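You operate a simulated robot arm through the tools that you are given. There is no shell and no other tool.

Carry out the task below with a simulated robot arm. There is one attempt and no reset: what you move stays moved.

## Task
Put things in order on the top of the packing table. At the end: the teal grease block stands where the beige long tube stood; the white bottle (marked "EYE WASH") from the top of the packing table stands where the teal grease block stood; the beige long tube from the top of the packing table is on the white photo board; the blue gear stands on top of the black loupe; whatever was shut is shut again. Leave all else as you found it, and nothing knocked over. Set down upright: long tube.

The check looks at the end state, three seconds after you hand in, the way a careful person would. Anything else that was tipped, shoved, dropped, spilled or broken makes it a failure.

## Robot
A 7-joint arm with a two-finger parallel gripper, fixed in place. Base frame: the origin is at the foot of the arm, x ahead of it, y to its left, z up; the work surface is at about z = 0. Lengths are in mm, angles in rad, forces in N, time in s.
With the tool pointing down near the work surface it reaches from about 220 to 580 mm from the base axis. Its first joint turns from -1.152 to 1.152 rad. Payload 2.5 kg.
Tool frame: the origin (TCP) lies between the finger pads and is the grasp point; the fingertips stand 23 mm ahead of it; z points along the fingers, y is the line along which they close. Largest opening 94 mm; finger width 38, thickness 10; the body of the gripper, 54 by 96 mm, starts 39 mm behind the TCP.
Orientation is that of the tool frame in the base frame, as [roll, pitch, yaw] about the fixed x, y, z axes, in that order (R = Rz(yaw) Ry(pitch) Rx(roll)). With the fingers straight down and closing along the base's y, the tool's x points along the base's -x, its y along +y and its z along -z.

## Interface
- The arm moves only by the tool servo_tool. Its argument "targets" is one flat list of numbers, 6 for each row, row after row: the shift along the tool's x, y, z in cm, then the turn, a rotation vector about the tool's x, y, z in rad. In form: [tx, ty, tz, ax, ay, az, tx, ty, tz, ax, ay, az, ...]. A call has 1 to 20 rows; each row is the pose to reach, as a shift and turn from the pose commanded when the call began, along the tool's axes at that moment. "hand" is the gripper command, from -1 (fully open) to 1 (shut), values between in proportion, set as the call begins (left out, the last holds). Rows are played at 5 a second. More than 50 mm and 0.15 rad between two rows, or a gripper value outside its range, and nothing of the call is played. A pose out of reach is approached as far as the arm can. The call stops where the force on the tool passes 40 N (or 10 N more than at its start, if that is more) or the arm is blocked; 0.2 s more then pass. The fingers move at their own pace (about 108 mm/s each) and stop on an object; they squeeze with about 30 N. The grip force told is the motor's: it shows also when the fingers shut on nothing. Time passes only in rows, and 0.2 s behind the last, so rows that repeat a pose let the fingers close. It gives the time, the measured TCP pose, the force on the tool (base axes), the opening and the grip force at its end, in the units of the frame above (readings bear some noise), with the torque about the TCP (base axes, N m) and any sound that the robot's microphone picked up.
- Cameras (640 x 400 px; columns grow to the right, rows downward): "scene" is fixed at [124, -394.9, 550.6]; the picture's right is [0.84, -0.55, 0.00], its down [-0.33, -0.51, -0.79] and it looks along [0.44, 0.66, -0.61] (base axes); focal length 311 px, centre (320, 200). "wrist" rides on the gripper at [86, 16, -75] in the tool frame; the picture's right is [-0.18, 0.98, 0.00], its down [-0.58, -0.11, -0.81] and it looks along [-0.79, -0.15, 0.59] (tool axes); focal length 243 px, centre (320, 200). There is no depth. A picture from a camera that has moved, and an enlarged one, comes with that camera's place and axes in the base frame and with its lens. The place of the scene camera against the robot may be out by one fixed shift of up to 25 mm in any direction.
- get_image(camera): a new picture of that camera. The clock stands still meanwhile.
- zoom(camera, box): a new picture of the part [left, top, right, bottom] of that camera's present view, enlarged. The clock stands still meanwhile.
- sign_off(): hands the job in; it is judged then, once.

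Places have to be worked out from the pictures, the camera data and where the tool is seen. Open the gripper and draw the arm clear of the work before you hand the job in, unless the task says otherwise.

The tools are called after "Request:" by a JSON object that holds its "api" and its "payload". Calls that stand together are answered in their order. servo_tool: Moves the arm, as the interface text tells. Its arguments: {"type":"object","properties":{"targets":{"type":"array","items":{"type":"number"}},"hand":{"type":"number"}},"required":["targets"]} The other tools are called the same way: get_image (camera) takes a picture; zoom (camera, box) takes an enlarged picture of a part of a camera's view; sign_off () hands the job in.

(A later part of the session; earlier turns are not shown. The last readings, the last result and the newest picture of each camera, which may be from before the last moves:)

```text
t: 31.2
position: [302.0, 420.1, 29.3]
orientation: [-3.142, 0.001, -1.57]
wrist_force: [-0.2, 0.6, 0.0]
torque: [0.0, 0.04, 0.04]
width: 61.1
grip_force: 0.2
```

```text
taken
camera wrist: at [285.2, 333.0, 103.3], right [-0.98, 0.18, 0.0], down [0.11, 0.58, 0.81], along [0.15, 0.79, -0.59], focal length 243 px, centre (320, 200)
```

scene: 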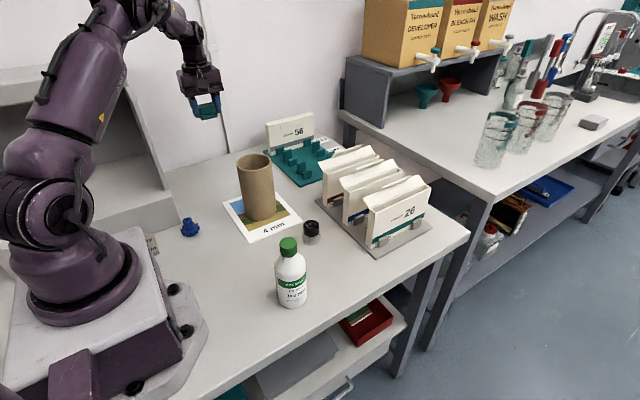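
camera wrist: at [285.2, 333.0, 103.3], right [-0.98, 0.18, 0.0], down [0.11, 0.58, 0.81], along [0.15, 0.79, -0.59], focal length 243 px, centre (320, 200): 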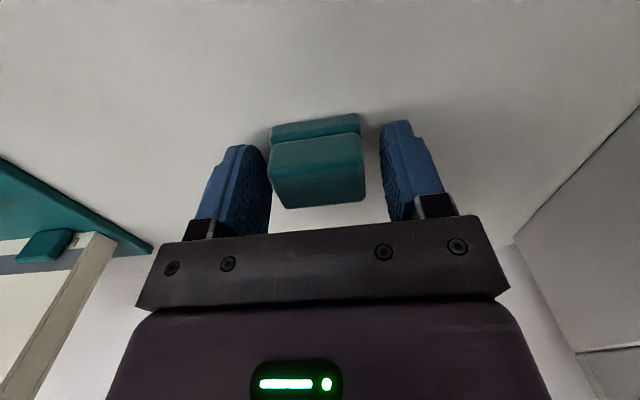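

The block stands free in the tube's old place. I rise to about z = 280 and move to (200, 180) to look at the gear from above.

Request:
{"api": "servo_tool", "payload": {"targets": [0, 0, -2, 0, 0, 0, 0, 0, -6, 0, 0, 0, 0, 0, -10.5, 0, 0, 0, 0, 0, -15, 0, 0, 0, 0, 0, -20, 0, 0, 0, 0, 0, -25, 0, 0, 0, 3.4, 1.45, -25, 0, 0, 0, 7.4, 3.15, -25, 0, 0, 0, 11.6, 4.93, -25, 0, 0, 0, 16, 6.8, -25, 0, 0, 0, 20, 8.5, -25, 0, 0, 0, 23, 9.8, -25, 0, 0, 0, 24, 10.2, -25, 0, 0, 0, 24, 10.2, -25, 0, 0, 0]}}

Request:
{"api": "get_image", "payload": {"camera": "wrist"}}

Request:
{"api": "get_image", "payload": {"camera": "scene"}}

```text
t: 34.2
position: [196.4, 179.8, 278.7]
orientation: [-3.141, 0.0, -1.573]
wrist_force: [-0.2, -0.2, -1.1]
torque: [-0.02, 0.0, 0.01]
width: 60.9
grip_force: 0.1
```

```text
taken
camera wrist: at [180.5, 93.0, 354.2], right [-0.98, 0.19, 0.0], down [0.11, 0.58, 0.81], along [0.15, 0.79, -0.59], focal length 243 px, centre (320, 200)
```

wrist: 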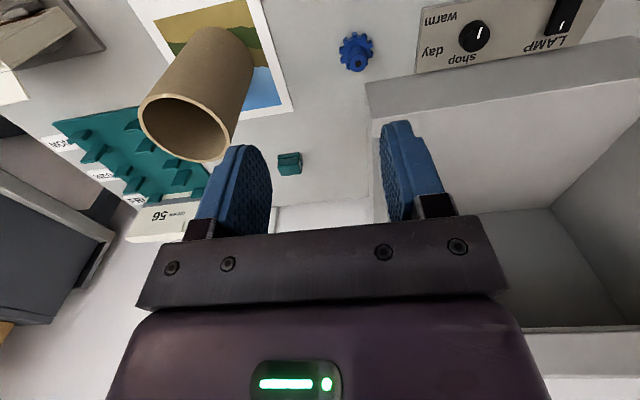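

```text
taken
```

scene: 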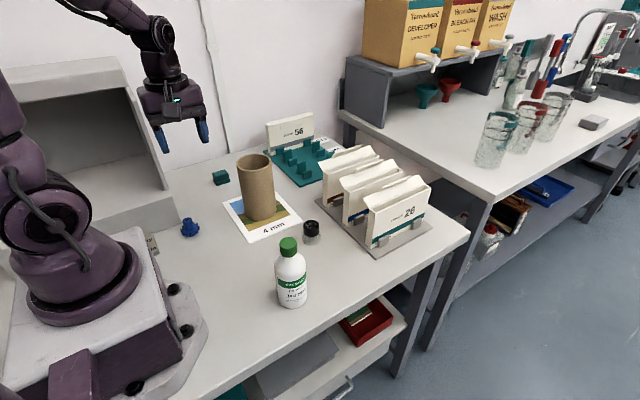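

The gear and the light booth's switch panel are visible. I zoom in on the gear and the panel edge to measure.

Request:
{"api": "zoom", "payload": {"camera": "wrist", "box": [320, 0, 440, 80]}}

Request:
{"api": "zoom", "payload": {"camera": "wrist", "box": [100, 0, 340, 190]}}

Request:
{"api": "zoom", "payload": {"camera": "scene", "box": [140, 190, 240, 270]}}

```text
5.00 times, centred on (380, 40) of wrist
camera zoom: at [180.5, 93.0, 354.2], right [-0.98, 0.19, 0.0], down [0.11, 0.58, 0.81], along [0.15, 0.79, -0.59], focal length 1213 px, centre (20, 1000)
```

zoom: 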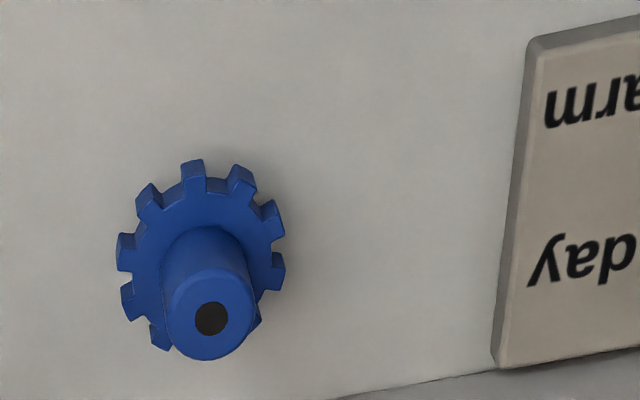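

```text
2.11 times, centred on (220, 95) of wrist
camera zoom: at [180.5, 93.0, 354.2], right [-0.98, 0.19, 0.0], down [0.11, 0.58, 0.81], along [0.15, 0.79, -0.59], focal length 511 px, centre (530, 421)
```

zoom: 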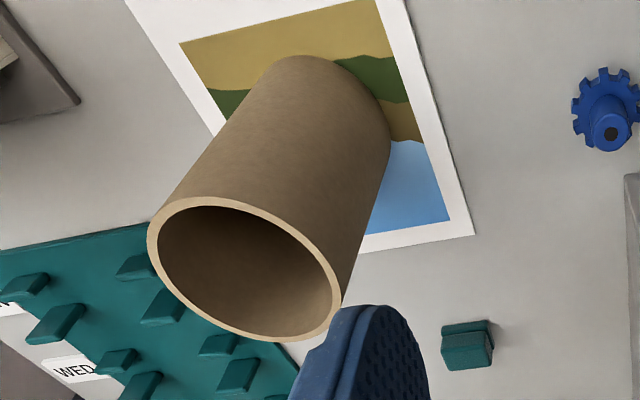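

```text
5.00 times, centred on (190, 230) of scene
camera zoom: at [124.0, -394.9, 550.6], right [0.84, -0.55, 0.0], down [-0.34, -0.51, -0.79], along [0.44, 0.66, -0.61], focal length 1557 px, centre (970, 50)
```

zoom: 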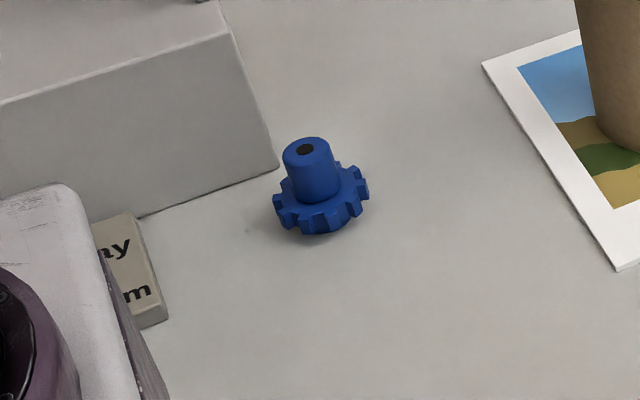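

The gear (ø≈45 toothed disc, ø≈23 hub, ~41 mm high) stands at about (160, 241); the booth's front face is at y ≈ 290 and its panel at x < 85. Keeping the present yaw (closing along x) stays clear of both, so I move over the gear and come down part way to check.

Request:
{"api": "servo_tool", "payload": {"targets": [-2, 1.2, 0, 0, 0, 0, -4, 2.4, 0, 0, 0, 0, -6.1, 3.65, 0, 0, 0, 0, -6.1, 3.65, 3, 0, 0, 0, -6.1, 3.65, 6, 0, 0, 0, -6.1, 3.65, 9, 0, 0, 0, -6.1, 3.65, 12, 0, 0, 0, -6.1, 3.65, 12, 0, 0, 0], "hand": -0.06}}

Request:
{"api": "get_image", "payload": {"camera": "wrist"}}

Request:
{"api": "zoom", "payload": {"camera": "wrist", "box": [260, 0, 380, 80]}}

Request:
{"api": "get_image", "payload": {"camera": "scene"}}

```text
t: 36.0
position: [162.6, 239.7, 158.8]
orientation: [-3.141, 0.0, -1.573]
wrist_force: [0.4, 0.1, -1.0]
torque: [-0.01, 0.0, 0.02]
width: 49.7
grip_force: 0.1
```

```text
taken
camera wrist: at [145.7, 153.8, 233.2], right [-0.98, 0.19, 0.0], down [0.11, 0.58, 0.81], along [0.15, 0.79, -0.59], focal length 243 px, centre (320, 200)
```

wrist: 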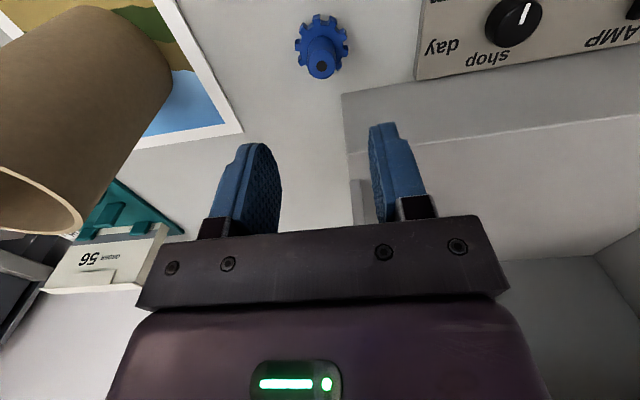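

```text
5.00 times, centred on (320, 40) of wrist
camera zoom: at [145.7, 153.8, 233.2], right [-0.98, 0.19, 0.0], down [0.11, 0.58, 0.81], along [0.15, 0.79, -0.59], focal length 1213 px, centre (320, 1000)
```

zoom: 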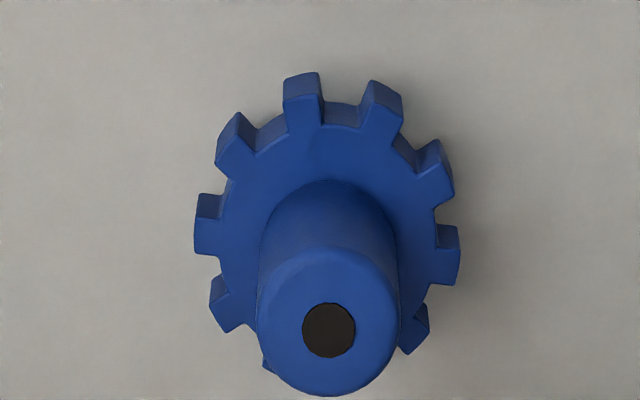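

```text
taken
```

scene: 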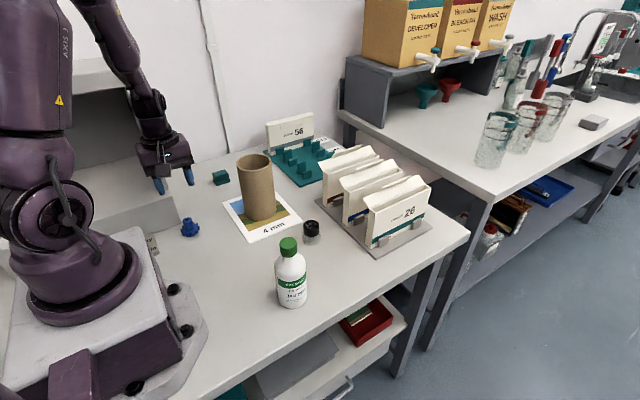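

The hub centre is at about (160.5, 241); the TCP is within 2 mm. I correct and go down to TCP z ≈ 39, so the tips stay above the toothed disc.

Request:
{"api": "servo_tool", "payload": {"targets": [-0.12, 0.15, 1, 0, 0, 0, -0.12, 0.15, 4, 0, 0, 0, -0.12, 0.15, 7, 0, 0, 0, -0.12, 0.15, 9.5, 0, 0, 0, -0.12, 0.15, 11, 0, 0, 0, -0.12, 0.15, 12, 0, 0, 0, -0.12, 0.15, 12, 0, 0, 0]}}

Request:
{"api": "get_image", "payload": {"camera": "wrist"}}

Request:
{"api": "zoom", "payload": {"camera": "scene", "box": [130, 140, 260, 260]}}

```text
t: 37.6
position: [161.5, 241.5, 39.9]
orientation: [3.141, 0.002, -1.571]
wrist_force: [0.0, -1.5, -0.5]
torque: [0.02, -0.01, 0.02]
width: 49.6
grip_force: 0.1
```

```text
taken
camera wrist: at [145.1, 155.2, 113.5], right [-0.98, 0.19, 0.0], down [0.11, 0.58, 0.81], along [0.15, 0.79, -0.59], focal length 243 px, centre (320, 200)
```

wrist: 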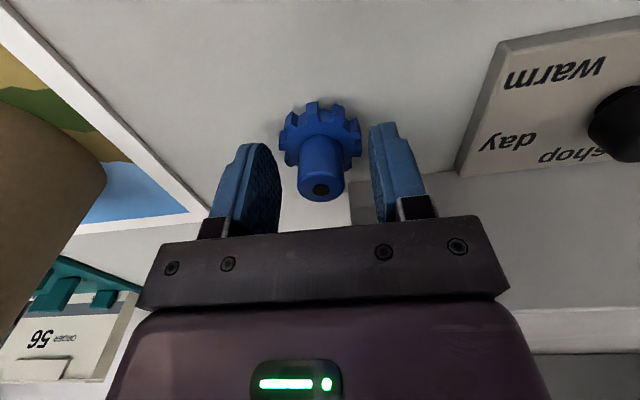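

```text
3.33 times, centred on (195, 200) of scene
camera zoom: at [124.0, -394.9, 550.6], right [0.84, -0.55, 0.0], down [-0.33, -0.51, -0.79], along [0.44, 0.66, -0.61], focal length 1038 px, centre (737, 200)
```

zoom: 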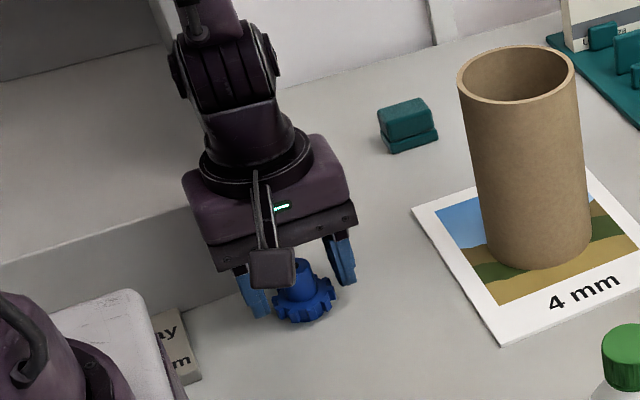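

The hub stands between the pads. I close in stages.

Request:
{"api": "servo_tool", "payload": {"targets": [0, 0, 0, 0, 0, 0, 0, 0, 0, 0, 0, 0], "hand": 0.38}}

Request:
{"api": "servo_tool", "payload": {"targets": [0, 0, 0, 0, 0, 0, 0, 0, 0, 0, 0, 0, 0, 0, 0, 0, 0, 0], "hand": 1}}

Request:
{"api": "zoom", "payload": {"camera": "wrist", "box": [200, 60, 440, 220]}}

```text
t: 38.2
position: [162.0, 242.8, 38.9]
orientation: [3.14, 0.001, -1.574]
wrist_force: [-0.2, -1.7, -0.5]
torque: [0.02, 0.02, 0.0]
width: 35.0
grip_force: 30.5
```

```text
t: 39.0
position: [160.5, 242.3, 38.6]
orientation: [-3.14, 0.001, -1.571]
wrist_force: [0.7, -2.4, -1.1]
torque: [0.1, 0.0, 0.01]
width: 35.1
grip_force: 29.9
```

```text
2.50 times, centred on (320, 140) of wrist
camera zoom: at [145.1, 155.2, 113.7], right [-0.98, 0.18, 0.0], down [0.11, 0.58, 0.81], along [0.15, 0.79, -0.59], focal length 606 px, centre (320, 350)
```

zoom: 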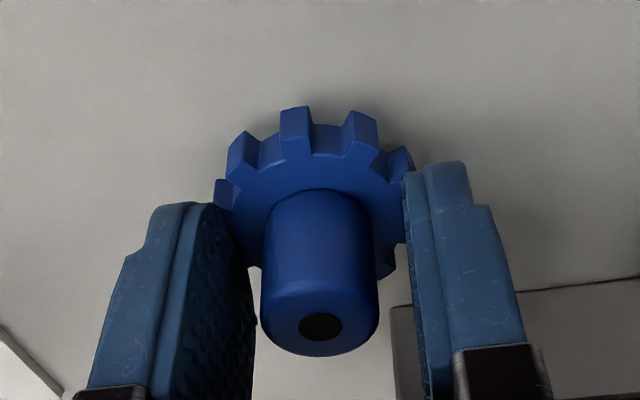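

The fingers stopped at 35 mm on the toothed rim, so the disc is taller than I thought. I open again, rise 7 mm and look before re-gripping on the hub.

Request:
{"api": "servo_tool", "payload": {"targets": [0, 0, 0, 0, 0, 0, 0, 0, 0, 0, 0, 0], "hand": -0.06}}

Request:
{"api": "servo_tool", "payload": {"targets": [0, 0, -0.4, 0, 0, 0, 0, 0, -0.7, 0, 0, 0, 0, 0, -0.7, 0, 0, 0]}}

Request:
{"api": "zoom", "payload": {"camera": "wrist", "box": [200, 60, 440, 220]}}

Request:
{"api": "zoom", "payload": {"camera": "scene", "box": [170, 200, 230, 250]}}

```text
t: 39.6
position: [161.1, 241.2, 39.7]
orientation: [-3.14, -0.001, -1.572]
wrist_force: [-0.4, -2.9, 0.3]
torque: [0.16, 0.01, 0.05]
width: 49.9
grip_force: 0.1
```

```text
t: 40.4
position: [161.3, 243.0, 46.8]
orientation: [3.14, 0.001, -1.571]
wrist_force: [-0.7, 0.4, 0.3]
torque: [-0.03, 0.03, 0.01]
width: 49.9
grip_force: 0.1
```

```text
2.50 times, centred on (320, 140) of wrist
camera zoom: at [145.7, 155.4, 121.0], right [-0.98, 0.18, 0.0], down [0.11, 0.58, 0.81], along [0.15, 0.79, -0.59], focal length 606 px, centre (320, 350)
```

zoom: 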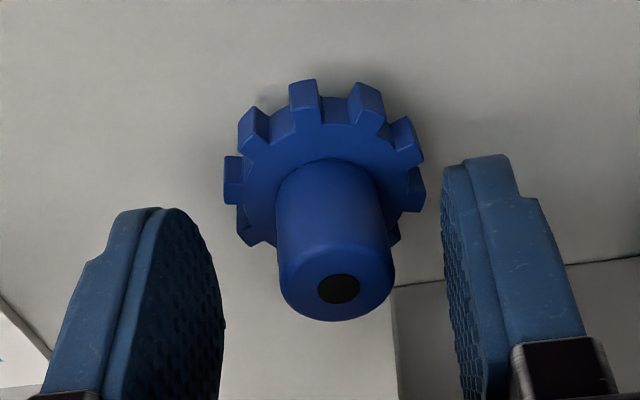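

```text
8.00 times, centred on (200, 225) of scene
camera zoom: at [124.0, -394.9, 550.6], right [0.84, -0.55, 0.0], down [-0.33, -0.51, -0.79], along [0.44, 0.66, -0.61], focal length 2491 px, centre (1280, 0)
```

zoom: 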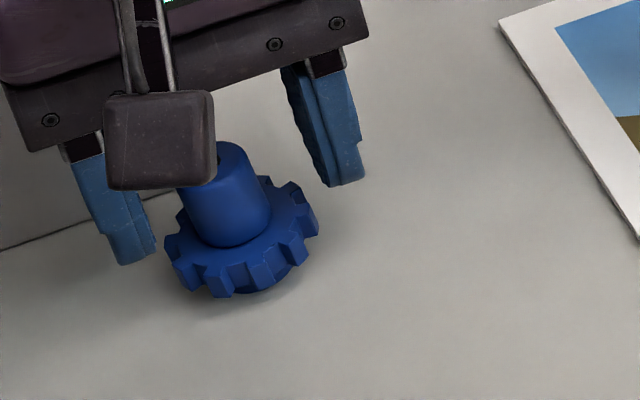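

The gear stands unharmed; the slight side force at the lower height was the gripper brushing the booth edge, and it is gone now at z = 47. The hub is ~3 mm toward −x, so I shift slightly and re-close on the hub, above the disc.

Request:
{"api": "servo_tool", "payload": {"targets": [0.15, 0.25, 0, 0, 0, 0, 0.15, 0.25, 0, 0, 0, 0]}}

Request:
{"api": "servo_tool", "payload": {"targets": [0, 0, 0, 0, 0, 0, 0, 0, 0, 0, 0, 0], "hand": 0.38}}

Request:
{"api": "servo_tool", "payload": {"targets": [0, 0, 0, 0, 0, 0, 0, 0, 0, 0, 0, 0, 0, 0, 0, 0, 0, 0], "hand": 1}}

Request:
{"api": "zoom", "payload": {"camera": "wrist", "box": [200, 60, 440, 220]}}

```text
t: 41.0
position: [158.8, 241.3, 46.7]
orientation: [3.141, -0.001, -1.572]
wrist_force: [0.3, 0.0, -1.0]
torque: [0.0, 0.03, 0.04]
width: 49.7
grip_force: 0.0
```

```text
t: 41.6
position: [157.7, 241.2, 47.5]
orientation: [3.141, 0.001, -1.571]
wrist_force: [0.1, 0.0, 0.5]
torque: [-0.03, 0.02, -0.04]
width: 29.1
grip_force: 0.1
```

```text
t: 42.4
position: [159.5, 241.2, 46.0]
orientation: [3.14, -0.001, -1.571]
wrist_force: [0.4, 0.5, -0.3]
torque: [-0.03, 0.01, 0.0]
width: 20.5
grip_force: 29.2
```

```text
2.50 times, centred on (320, 140) of wrist
camera zoom: at [142.9, 154.1, 120.9], right [-0.98, 0.18, 0.0], down [0.11, 0.58, 0.81], along [0.15, 0.79, -0.59], focal length 606 px, centre (320, 350)
```

zoom: 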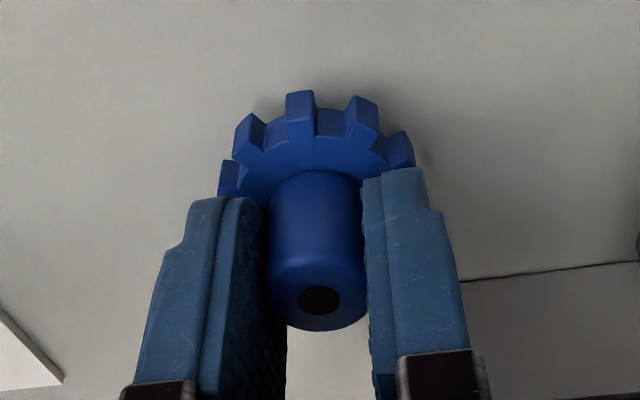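

The hub is gripped at 20.5 mm, 30 N. I lift straight up and check.

Request:
{"api": "servo_tool", "payload": {"targets": [0.1, 0, -1, 0, 0, 0, 0.2, 0, -3, 0, 0, 0, 0.2, 0, -6, 0, 0, 0, 0.2, 0, -10, 0, 0, 0, 0.2, 0, -14, 0, 0, 0, 0.2, 0, -18, 0, 0, 0, 0.2, 0, -20, 0, 0, 0, 0.2, 0, -20, 0, 0, 0]}}

Request:
{"api": "get_image", "payload": {"camera": "wrist"}}

Request:
{"api": "get_image", "payload": {"camera": "scene"}}

```text
t: 44.2
position: [158.8, 237.3, 246.6]
orientation: [-3.141, -0.002, -1.571]
wrist_force: [0.1, 0.0, 0.3]
torque: [0.0, -0.01, 0.0]
width: 20.4
grip_force: 30.3
```

```text
taken
camera wrist: at [141.9, 151.1, 320.4], right [-0.98, 0.18, 0.0], down [0.11, 0.58, 0.81], along [0.15, 0.79, -0.59], focal length 243 px, centre (320, 200)
```

wrist: 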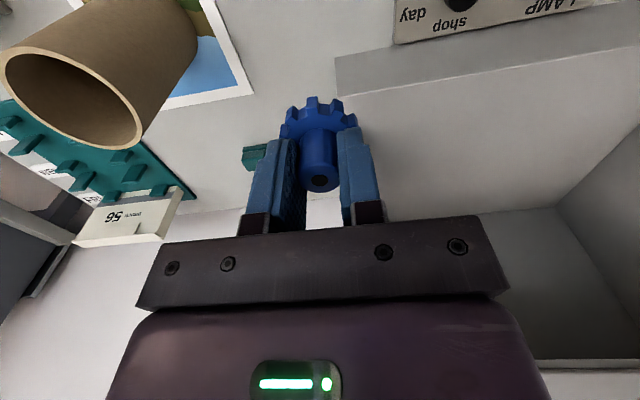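

```text
taken
```

scene: 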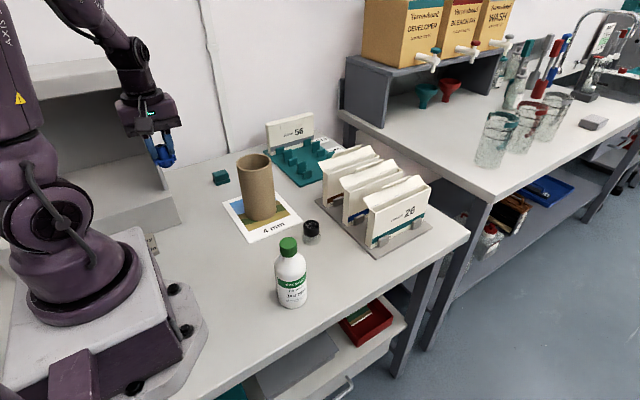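

The gear is held upright. I carry it at height to a spot just short of the loupe so I can measure the loupe's top.

Request:
{"api": "servo_tool", "payload": {"targets": [0.9, -1, 0, 0, 0, 0, 2.7, -3.1, 0, 0, 0, 0, 5.1, -5.9, 0, 0, 0, 0, 7.5, -8.7, 0, 0, 0, 0, 9.9, -11.5, 0, 0, 0, 0, 12.3, -14.3, 0, 0, 0, 0, 14.7, -17, 0, 0, 0, 0, 17.1, -19.8, 0, 0, 0, 0, 19.5, -22.5, 0, 0, 0, 0, 20.7, -23.9, 0, 0, 0, 0, 20.7, -23.9, 0, 0, 0, 0, 20.7, -23.9, 0, 0, 0, 0]}}

Request:
{"api": "get_image", "payload": {"camera": "wrist"}}

Request:
{"api": "zoom", "payload": {"camera": "wrist", "box": [260, 10, 380, 90]}}

```text
t: 46.8
position: [399.4, 29.3, 245.7]
orientation: [3.141, 0.001, -1.57]
wrist_force: [0.0, -0.7, -0.3]
torque: [-0.01, -0.01, 0.01]
width: 20.2
grip_force: 30.0
```

```text
taken
camera wrist: at [383.0, -56.7, 320.9], right [-0.98, 0.18, 0.0], down [0.11, 0.58, 0.81], along [0.15, 0.79, -0.59], focal length 243 px, centre (320, 200)
```

wrist: 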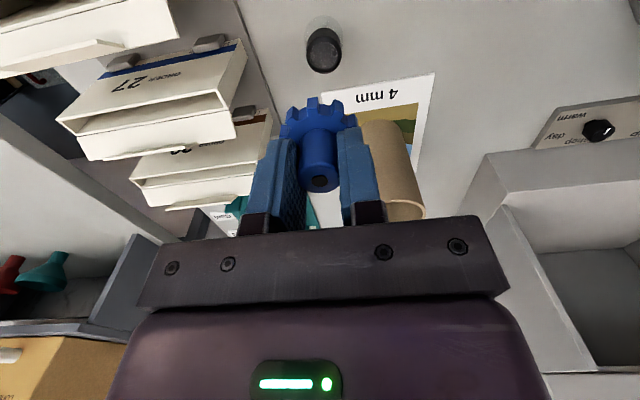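

```text
5.00 times, centred on (320, 50) of wrist
camera zoom: at [383.0, -56.7, 320.9], right [-0.98, 0.18, 0.0], down [0.11, 0.58, 0.81], along [0.15, 0.79, -0.59], focal length 1213 px, centre (320, 950)
```

zoom: 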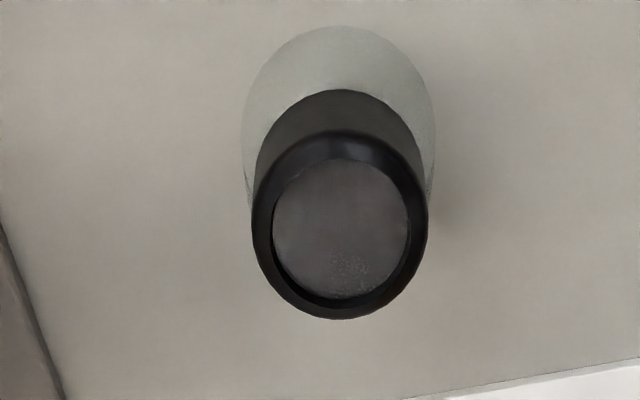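

The loupe's ring top (ø≈37, height ≈47) centres at about (399.5, 58). I move over it and come down to hover roughly 20 mm above it, to check alignment in both views.

Request:
{"api": "servo_tool", "payload": {"targets": [-1.5, 0, 0, 0, 0, 0, -2.9, 0, 0, 0, 0, 0, -2.9, 0, 3, 0, 0, 0, -2.9, 0, 6, 0, 0, 0, -2.9, 0, 9, 0, 0, 0, -2.9, 0, 12, 0, 0, 0, -2.9, 0, 13, 0, 0, 0, -2.9, 0, 13, 0, 0, 0]}}

Request:
{"api": "zoom", "payload": {"camera": "wrist", "box": [220, 40, 420, 200]}}

Request:
{"api": "zoom", "payload": {"camera": "scene", "box": [270, 170, 370, 250]}}

```text
t: 48.6
position: [396.1, 60.3, 116.0]
orientation: [-3.141, 0.0, -1.572]
wrist_force: [0.4, 0.3, -0.2]
torque: [0.0, -0.03, -0.01]
width: 20.2
grip_force: 29.8
```

```text
2.50 times, centred on (320, 120) of wrist
camera zoom: at [380.9, -26.2, 190.3], right [-0.98, 0.19, 0.0], down [0.11, 0.58, 0.81], along [0.15, 0.79, -0.59], focal length 606 px, centre (320, 400)
```

zoom: 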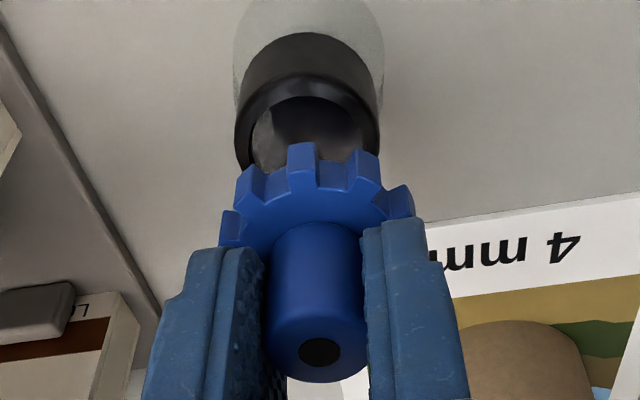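

```text
5.00 times, centred on (320, 210) of scene
camera zoom: at [124.0, -394.9, 550.6], right [0.84, -0.55, 0.0], down [-0.34, -0.51, -0.79], along [0.44, 0.66, -0.61], focal length 1557 px, centre (320, 150)
```

zoom: 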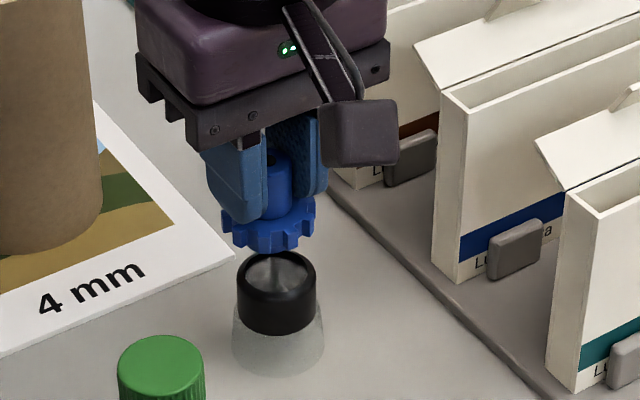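

The gear hovers over the loupe; in the wrist view it needs to go ~2.4 mm toward +x. I zoom the scene further to check the other direction.

Request:
{"api": "zoom", "payload": {"camera": "scene", "box": [300, 195, 350, 250]}}

Request:
{"api": "zoom", "payload": {"camera": "wrist", "box": [280, 40, 380, 140]}}

```text
7.27 times, centred on (325, 222) of scene
camera zoom: at [124.0, -394.9, 550.6], right [0.84, -0.55, 0.0], down [-0.34, -0.51, -0.79], along [0.44, 0.66, -0.61], focal length 2265 px, centre (284, 36)
```

zoom: 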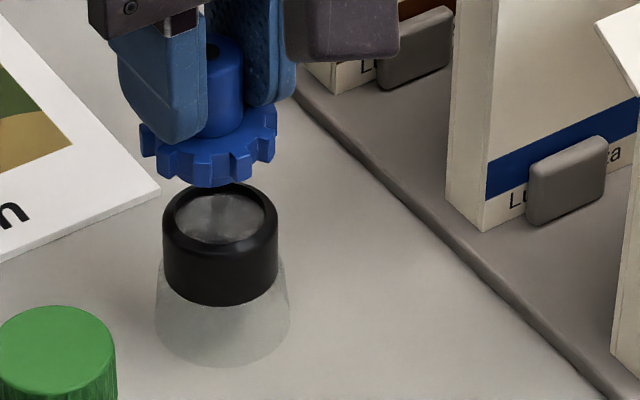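

```text
4.00 times, centred on (330, 90) of wrist
camera zoom: at [380.9, -26.2, 190.3], right [-0.98, 0.19, 0.0], down [0.11, 0.58, 0.81], along [0.15, 0.79, -0.59], focal length 970 px, centre (280, 640)
```

zoom: 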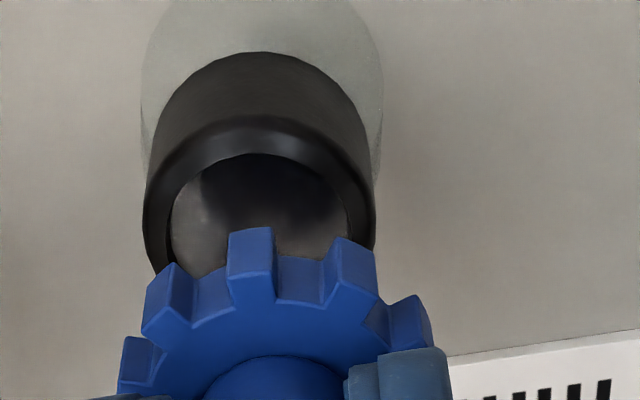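

The gear is ~2.5 mm short in x and ~1.5–2 mm over in y relative to the loupe. I correct that and lower to about 7 mm above the ring.

Request:
{"api": "servo_tool", "payload": {"targets": [0.15, -0.25, 0, 0, 0, 0, 0.15, -0.25, 0.8, 0, 0, 0, 0.15, -0.25, 1.5, 0, 0, 0, 0.15, -0.25, 1.5, 0, 0, 0]}}

Request:
{"api": "zoom", "payload": {"camera": "scene", "box": [300, 195, 350, 250]}}

Request:
{"api": "zoom", "payload": {"camera": "wrist", "box": [280, 40, 380, 140]}}

```text
t: 49.6
position: [400.2, 59.2, 101.7]
orientation: [3.141, 0.002, -1.572]
wrist_force: [-0.9, -0.2, -0.1]
torque: [-0.01, 0.0, 0.0]
width: 20.2
grip_force: 30.0
```

```text
7.27 times, centred on (325, 222) of scene
camera zoom: at [124.0, -394.9, 550.6], right [0.84, -0.55, 0.0], down [-0.34, -0.51, -0.79], along [0.44, 0.66, -0.61], focal length 2265 px, centre (284, 36)
```

zoom: 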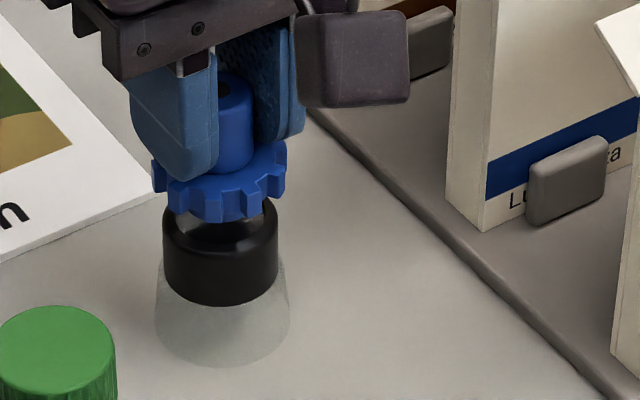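

```text
4.00 times, centred on (330, 90) of wrist
camera zoom: at [383.7, -27.6, 175.2], right [-0.98, 0.18, 0.0], down [0.11, 0.58, 0.81], along [0.15, 0.79, -0.59], focal length 970 px, centre (280, 640)
```

zoom: 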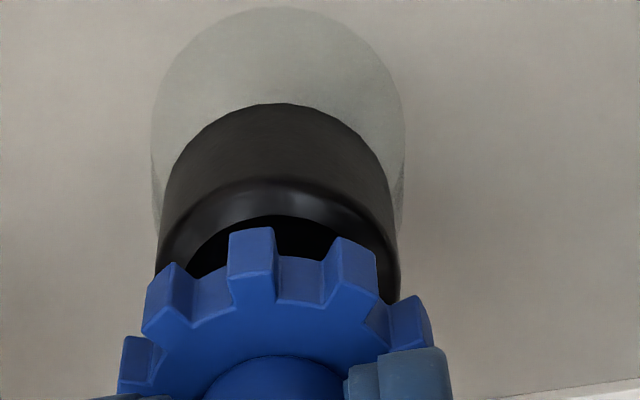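

Both views now show the gear centred on the ring. I lower it carefully in small steps.

Request:
{"api": "servo_tool", "payload": {"targets": [0, 0, 0.3, 0, 0, 0, 0, 0, 0.5, 0, 0, 0, 0, 0, 0.5, 0, 0, 0]}}

Request:
{"api": "servo_tool", "payload": {"targets": [0, 0, 0.15, 0, 0, 0, 0, 0, 0.15, 0, 0, 0]}}

Request:
{"api": "zoom", "payload": {"camera": "scene", "box": [300, 195, 350, 250]}}

```text
t: 50.4
position: [400.1, 58.7, 97.0]
orientation: [3.142, 0.001, -1.572]
wrist_force: [-1.2, -0.5, -0.3]
torque: [0.02, -0.02, 0.01]
width: 20.8
grip_force: 30.3
```

```text
t: 51.0
position: [400.0, 58.7, 95.0]
orientation: [-3.141, 0.0, -1.57]
wrist_force: [0.5, 0.2, -0.1]
torque: [0.01, -0.04, -0.04]
width: 20.7
grip_force: 30.0
```

```text
7.27 times, centred on (325, 222) of scene
camera zoom: at [124.0, -394.9, 550.6], right [0.84, -0.55, 0.0], down [-0.34, -0.51, -0.79], along [0.44, 0.66, -0.61], focal length 2265 px, centre (284, 36)
```

zoom: 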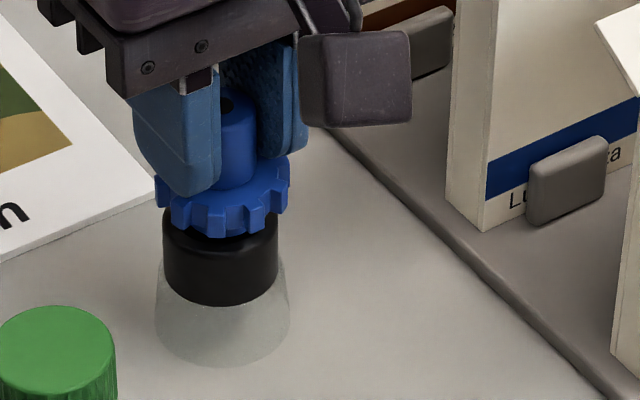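

No contact yet. I keep lowering by a millimetre or so at a time.

Request:
{"api": "servo_tool", "payload": {"targets": [0, 0, 0.12, 0, 0, 0, 0, 0, 0.12, 0, 0, 0]}}

Request:
{"api": "servo_tool", "payload": {"targets": [0, 0, 0.1, 0, 0, 0, 0, 0, 0.1, 0, 0, 0]}}

```text
t: 51.6
position: [399.3, 59.1, 93.4]
orientation: [-3.142, 0.002, -1.57]
wrist_force: [-0.4, -0.3, 4.0]
torque: [0.02, 0.03, 0.01]
width: 20.5
grip_force: 30.3
```

```text
t: 52.2
position: [400.9, 57.8, 93.9]
orientation: [-3.14, -0.002, -1.569]
wrist_force: [-1.4, -0.8, 15.3]
torque: [-0.04, 0.05, 0.0]
width: 20.8
grip_force: 29.9
```

The gear rests on the loupe (15 N). I ease up 1 mm, then open the fingers a little.

Request:
{"api": "servo_tool", "payload": {"targets": [0, 0, -0.1, 0, 0, 0, 0, 0, -0.1, 0, 0, 0]}}

Request:
{"api": "servo_tool", "payload": {"targets": [0, 0, 0, 0, 0, 0, 0, 0, 0, 0, 0, 0, 0, 0, 0, 0, 0, 0], "hand": 0.2}}

Request:
{"api": "zoom", "payload": {"camera": "scene", "box": [300, 195, 350, 250]}}

Request:
{"api": "zoom", "payload": {"camera": "wrist", "box": [220, 40, 420, 200]}}

```text
t: 52.8
position: [400.2, 59.1, 94.1]
orientation: [-3.141, -0.001, -1.573]
wrist_force: [0.1, 0.0, 6.1]
torque: [-0.04, -0.03, -0.04]
width: 20.8
grip_force: 29.9
```

```text
t: 53.6
position: [399.2, 58.6, 93.7]
orientation: [-3.142, -0.002, -1.572]
wrist_force: [-0.2, -0.6, 0.1]
torque: [-0.03, -0.02, -0.03]
width: 37.6
grip_force: 0.0
```

```text
7.27 times, centred on (325, 222) of scene
camera zoom: at [124.0, -394.9, 550.6], right [0.84, -0.55, 0.0], down [-0.33, -0.51, -0.79], along [0.44, 0.66, -0.61], focal length 2265 px, centre (284, 36)
```

zoom: 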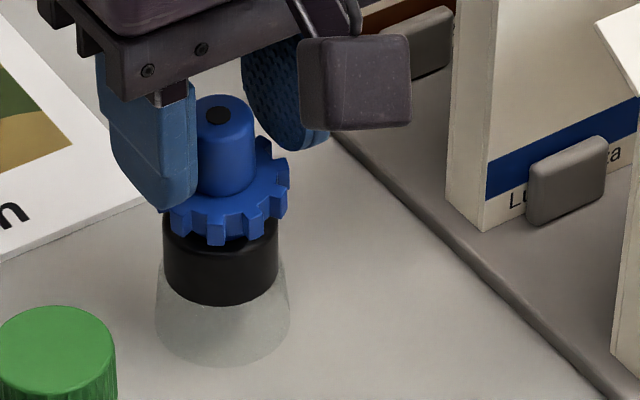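

```text
2.50 times, centred on (320, 120) of wrist
camera zoom: at [384.2, -28.3, 167.9], right [-0.98, 0.18, 0.0], down [0.11, 0.58, 0.81], along [0.15, 0.79, -0.59], focal length 606 px, centre (320, 400)
```

zoom: 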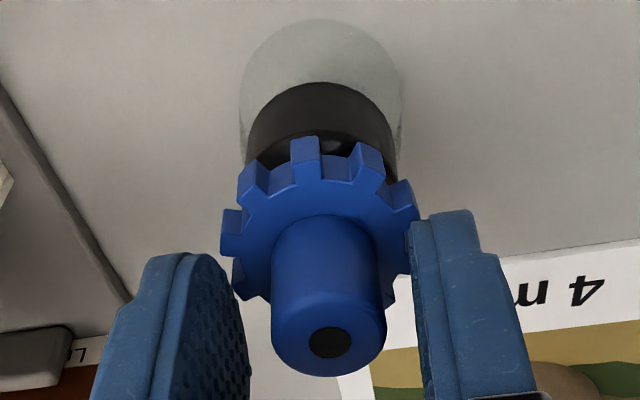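

The gear stays on the loupe. I rise straight up and look again for any tilt.

Request:
{"api": "servo_tool", "payload": {"targets": [0, 0, -1, 0, 0, 0, 0, 0, -3, 0, 0, 0, 0, 0, -6, 0, 0, 0, 0, 0, -10, 0, 0, 0, 0, 0, -14, 0, 0, 0, 0, 0, -14, 0, 0, 0]}}

Request:
{"api": "zoom", "payload": {"camera": "scene", "box": [290, 190, 350, 250]}}

Request:
{"api": "get_image", "payload": {"camera": "wrist"}}

```text
t: 55.0
position: [399.4, 57.4, 231.9]
orientation: [-3.141, -0.002, -1.57]
wrist_force: [-0.1, -0.5, -0.3]
torque: [0.02, 0.01, 0.02]
width: 37.3
grip_force: 0.0
```

```text
6.67 times, centred on (320, 220) of scene
camera zoom: at [124.0, -394.9, 550.6], right [0.84, -0.55, 0.0], down [-0.33, -0.51, -0.79], along [0.44, 0.66, -0.61], focal length 2076 px, centre (320, 67)
```

zoom: 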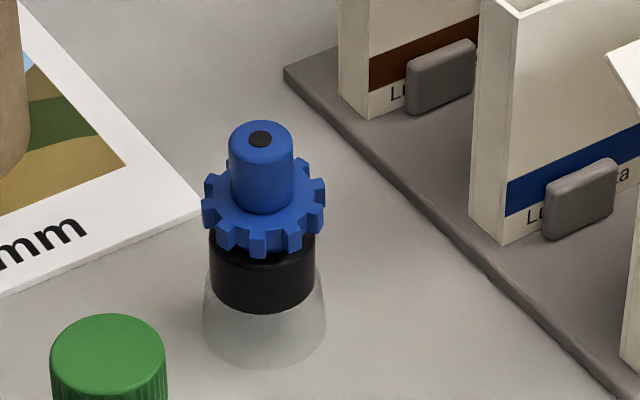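

```text
taken
camera wrist: at [383.6, -28.6, 306.8], right [-0.98, 0.18, 0.0], down [0.11, 0.58, 0.81], along [0.15, 0.79, -0.59], focal length 243 px, centre (320, 200)
```

wrist: 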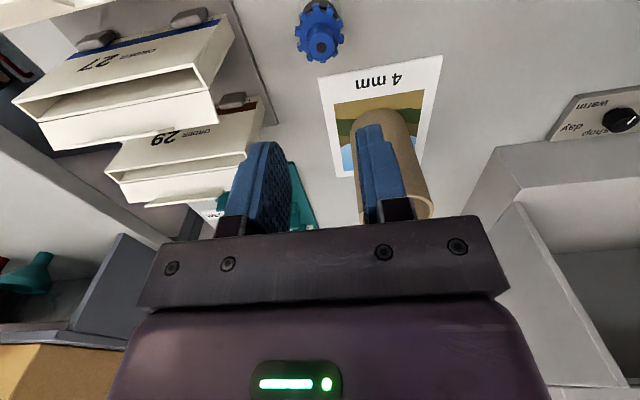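

The gear stands upright and centred on the loupe. Now the bottle: I move up and over to look at its cap from above.

Request:
{"api": "servo_tool", "payload": {"targets": [0, 0, -3, 0, 0, 0, 3, 2.5, -3, 0, 0, 0, 6, 5, -3, 0, 0, 0, 9, 7.5, -3, 0, 0, 0, 12, 10, -3, 0, 0, 0, 14.75, 12.2, -3, 0, 0, 0, 14.75, 12.2, -3, 0, 0, 0], "hand": -0.3}}

Request:
{"api": "get_image", "payload": {"camera": "wrist"}}

Request:
{"api": "zoom", "payload": {"camera": "wrist", "box": [230, 0, 430, 160]}}

```text
t: 56.6
position: [277.5, -89.2, 266.0]
orientation: [3.14, 0.001, -1.569]
wrist_force: [-0.3, 0.4, -0.5]
torque: [0.03, 0.05, -0.01]
width: 61.3
grip_force: 0.0
```

```text
taken
camera wrist: at [261.9, -175.2, 340.4], right [-0.98, 0.18, 0.0], down [0.11, 0.58, 0.81], along [0.15, 0.79, -0.59], focal length 243 px, centre (320, 200)
```

wrist: 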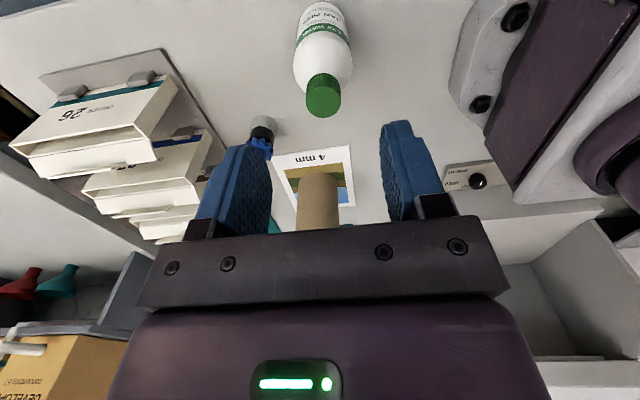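

```text
2.50 times, centred on (330, 80) of wrist
camera zoom: at [261.9, -175.2, 340.4], right [-0.98, 0.18, 0.0], down [0.11, 0.58, 0.81], along [0.15, 0.79, -0.59], focal length 606 px, centre (295, 500)
```

zoom: 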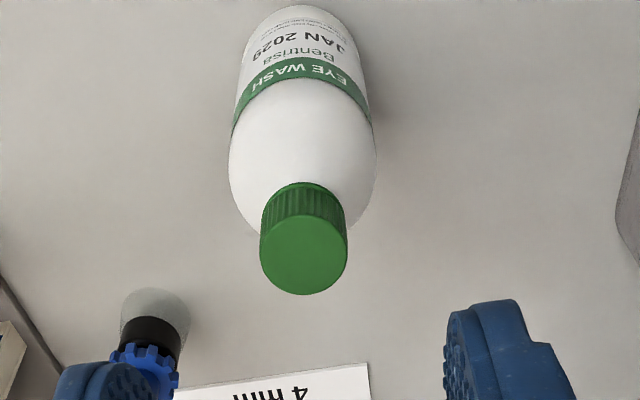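

The bottle's cap (ø≈29, top at z ≈ 157, about 20 mm tall) centres at (280, −63). I move over it and come down to just above the cap to verify.

Request:
{"api": "servo_tool", "payload": {"targets": [-1.3, -0.12, 0, 0, 0, 0, -2.6, -0.23, 0, 0, 0, 0, -2.6, -0.23, 3, 0, 0, 0, -2.6, -0.23, 6, 0, 0, 0, -2.6, -0.23, 6, 0, 0, 0]}}

Request:
{"api": "zoom", "payload": {"camera": "wrist", "box": [200, 20, 440, 220]}}

Request:
{"api": "zoom", "payload": {"camera": "scene", "box": [240, 170, 360, 320]}}

```text
t: 57.8
position: [280.8, -62.1, 205.0]
orientation: [3.141, 0.001, -1.57]
wrist_force: [0.6, 0.3, 1.1]
torque: [0.01, -0.02, 0.01]
width: 61.3
grip_force: 0.0
```

```text
2.00 times, centred on (320, 120) of wrist
camera zoom: at [265.5, -149.4, 279.0], right [-0.98, 0.18, 0.0], down [0.11, 0.58, 0.81], along [0.15, 0.79, -0.59], focal length 485 px, centre (320, 360)
```

zoom: 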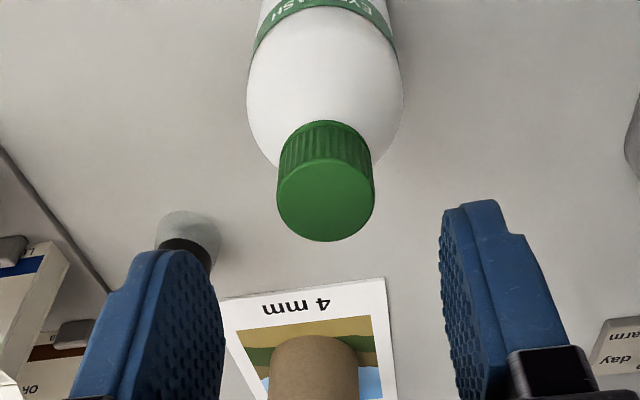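

```text
2.67 times, centred on (300, 245) of scene
camera zoom: at [124.0, -394.9, 550.6], right [0.84, -0.55, 0.0], down [-0.33, -0.51, -0.79], along [0.44, 0.66, -0.61], focal length 830 px, centre (373, 80)
```

zoom: 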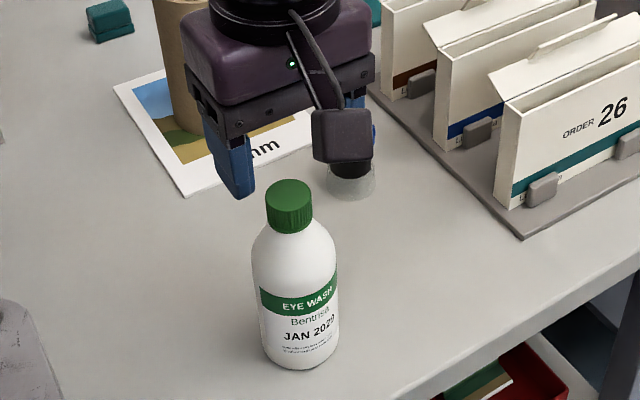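

The cap centre (280, −63) agrees with the TCP within about 1 mm. I lower 43 mm so the pads straddle the cap.

Request:
{"api": "servo_tool", "payload": {"targets": [0.05, 0.05, 1.5, 0, 0, 0, 0.05, 0.05, 3, 0, 0, 0, 0.05, 0.05, 4.3, 0, 0, 0, 0.05, 0.05, 4.3, 0, 0, 0]}}

Request:
{"api": "zoom", "payload": {"camera": "wrist", "box": [200, 20, 440, 220]}}

Request:
{"api": "zoom", "payload": {"camera": "scene", "box": [250, 190, 350, 320]}}

```text
t: 58.8
position: [281.1, -62.3, 161.3]
orientation: [-3.14, -0.001, -1.571]
wrist_force: [-0.2, -1.0, -0.9]
torque: [-0.04, -0.03, -0.02]
width: 61.2
grip_force: 0.1
```

```text
2.00 times, centred on (320, 120) of wrist
camera zoom: at [264.9, -149.5, 235.2], right [-0.98, 0.18, 0.0], down [0.11, 0.58, 0.81], along [0.15, 0.79, -0.59], focal length 485 px, centre (320, 360)
```

zoom: 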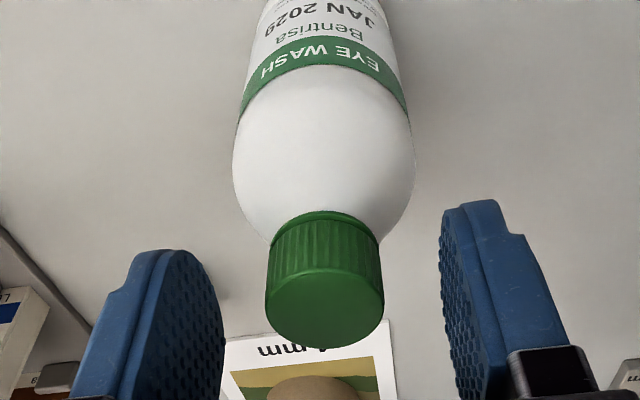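

```text
3.08 times, centred on (300, 255) of scene
camera zoom: at [124.0, -394.9, 550.6], right [0.84, -0.55, 0.0], down [-0.33, -0.51, -0.79], along [0.44, 0.66, -0.61], focal length 958 px, centre (382, 31)
```

zoom: 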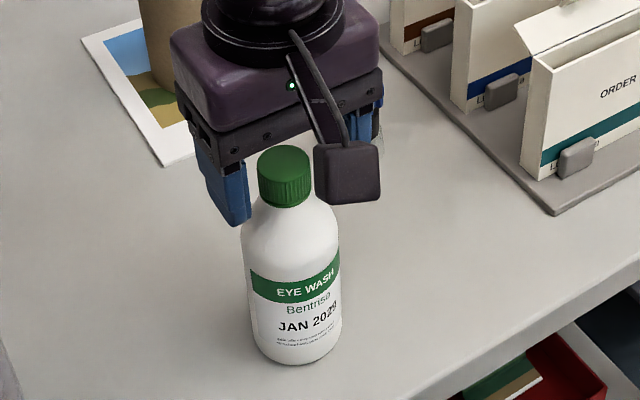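

The cap (top at z ≈ 155) is between the pads. I close in stages.

Request:
{"api": "servo_tool", "payload": {"targets": [0, 0, 0, 0, 0, 0, 0, 0, 0, 0, 0, 0], "hand": 0.28}}

Request:
{"api": "servo_tool", "payload": {"targets": [0, 0, 0, 0, 0, 0, 0, 0, 0, 0, 0, 0, 0, 0, 0, 0, 0, 0], "hand": 1}}

Request:
{"api": "zoom", "payload": {"camera": "wrist", "box": [200, 20, 440, 220]}}

Request:
{"api": "zoom", "payload": {"camera": "scene", "box": [250, 190, 350, 320]}}

```text
t: 59.4
position: [279.7, -62.5, 160.2]
orientation: [-3.14, -0.001, -1.571]
wrist_force: [-0.1, -0.3, -0.5]
torque: [-0.01, -0.01, -0.03]
width: 33.6
grip_force: 0.1
```

```text
t: 60.2
position: [279.7, -62.6, 161.3]
orientation: [-3.141, 0.0, -1.571]
wrist_force: [-1.2, -0.2, 1.8]
torque: [-0.02, 0.06, 0.02]
width: 28.8
grip_force: 29.8
```

```text
2.00 times, centred on (320, 120) of wrist
camera zoom: at [264.8, -149.5, 235.4], right [-0.98, 0.18, 0.0], down [0.11, 0.58, 0.81], along [0.15, 0.79, -0.59], focal length 485 px, centre (320, 360)
```

zoom: 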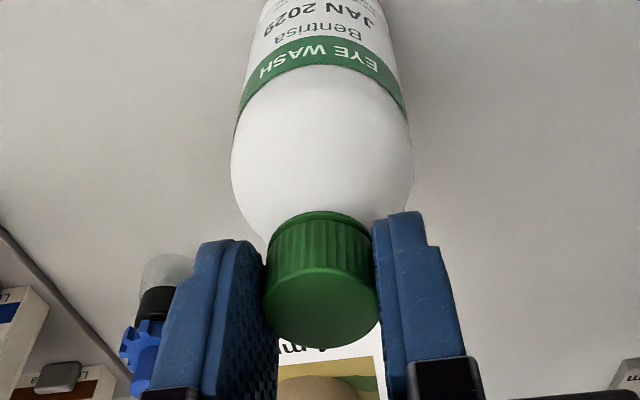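

```text
3.08 times, centred on (300, 255) of scene
camera zoom: at [124.0, -394.9, 550.6], right [0.84, -0.55, 0.0], down [-0.33, -0.51, -0.79], along [0.44, 0.66, -0.61], focal length 958 px, centre (382, 31)
```

zoom: 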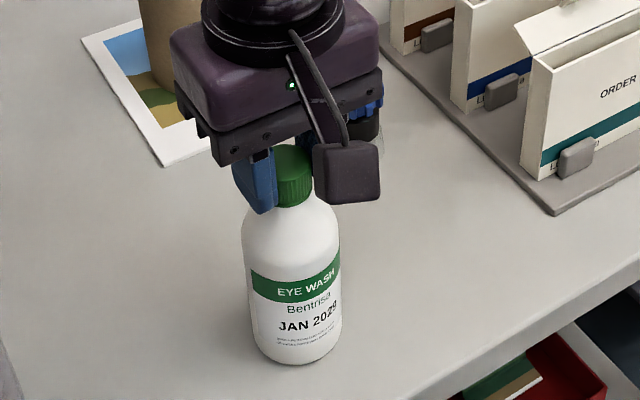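

The cap is gripped at 28.8 mm. I lift gently by 40 mm and check that the bottle comes along.

Request:
{"api": "servo_tool", "payload": {"targets": [0, 0, -0.5, 0, 0, 0, 0, 0, -1.5, 0, 0, 0, 0, 0, -3, 0, 0, 0, 0, 0, -4, 0, 0, 0, 0, 0, -4, 0, 0, 0]}}

Request:
{"api": "zoom", "payload": {"camera": "scene", "box": [240, 170, 350, 320]}}

Request:
{"api": "get_image", "payload": {"camera": "wrist"}}

```text
t: 61.4
position: [279.7, -62.8, 200.3]
orientation: [3.142, 0.001, -1.57]
wrist_force: [-0.7, 0.5, -2.4]
torque: [0.0, 0.01, 0.0]
width: 28.7
grip_force: 29.5
```

```text
2.67 times, centred on (295, 245) of scene
camera zoom: at [124.0, -394.9, 550.6], right [0.84, -0.55, 0.0], down [-0.34, -0.51, -0.79], along [0.44, 0.66, -0.61], focal length 830 px, centre (387, 80)
```

zoom: 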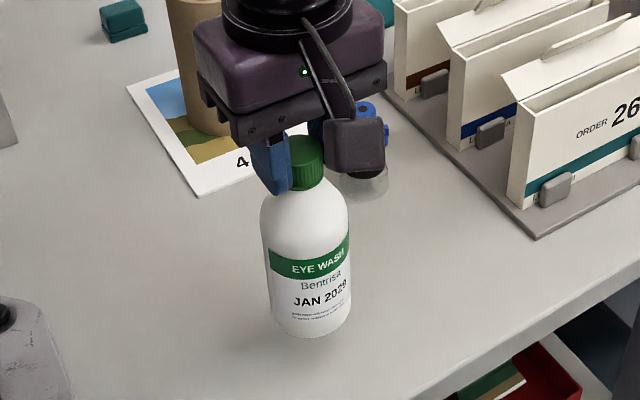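

```text
taken
camera wrist: at [264.3, -150.2, 274.6], right [-0.98, 0.18, 0.0], down [0.11, 0.58, 0.81], along [0.15, 0.79, -0.59], focal length 243 px, centre (320, 200)
```

wrist: 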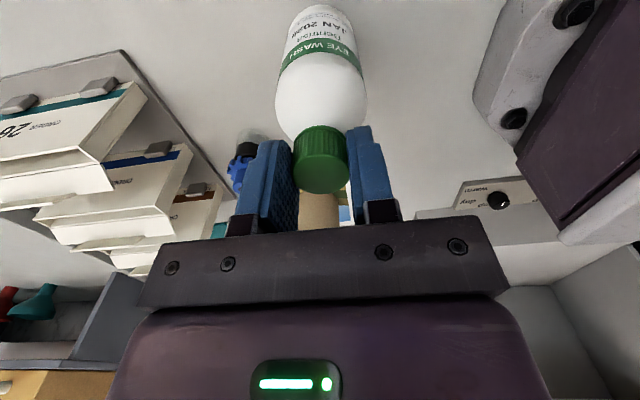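

The bottle hangs straight (≈2.5 N). I carry it slowly in +x to the block's old place at (421, −59.5).

Request:
{"api": "servo_tool", "payload": {"targets": [0, -0.7, 0, 0, 0, 0, -0.04, -2, 0, 0, 0, 0, -0.1, -4.2, 0, 0, 0, 0, -0.15, -6.6, 0, 0, 0, 0, -0.2, -9, 0, 0, 0, 0, -0.26, -11.2, 0, 0, 0, 0, -0.3, -12.9, 0, 0, 0, 0, -0.32, -13.8, 0, 0, 0, 0, -0.32, -14.13, 0, 0, 0, 0, -0.32, -14.13, 0, 0, 0, 0, -0.32, -14.13, 0, 0, 0, 0]}}

Request:
{"api": "get_image", "payload": {"camera": "scene"}}

Request:
{"api": "get_image", "payload": {"camera": "wrist"}}

```text
t: 63.8
position: [421.5, -60.3, 201.2]
orientation: [3.141, -0.001, -1.57]
wrist_force: [0.3, -0.3, -2.2]
torque: [0.03, 0.01, 0.02]
width: 28.8
grip_force: 29.7
```

```text
taken
```

scene: 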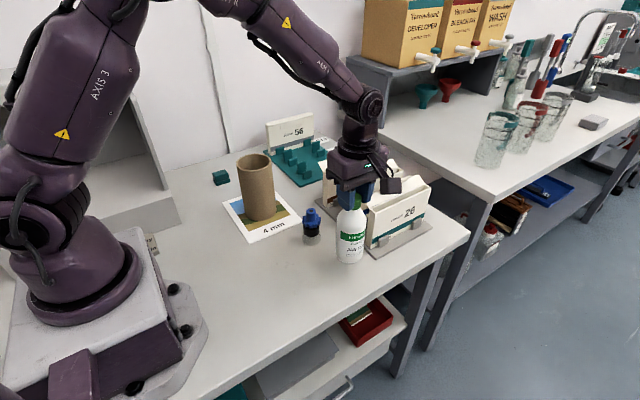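

```text
taken
camera wrist: at [406.0, -147.0, 275.0], right [-0.98, 0.18, 0.0], down [0.11, 0.58, 0.81], along [0.15, 0.79, -0.59], focal length 243 px, centre (320, 200)
```

wrist: 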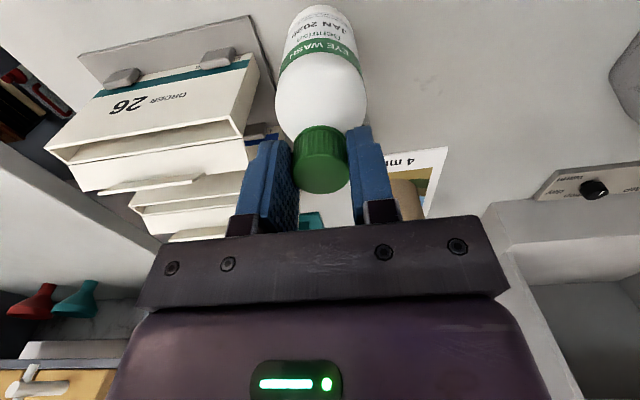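

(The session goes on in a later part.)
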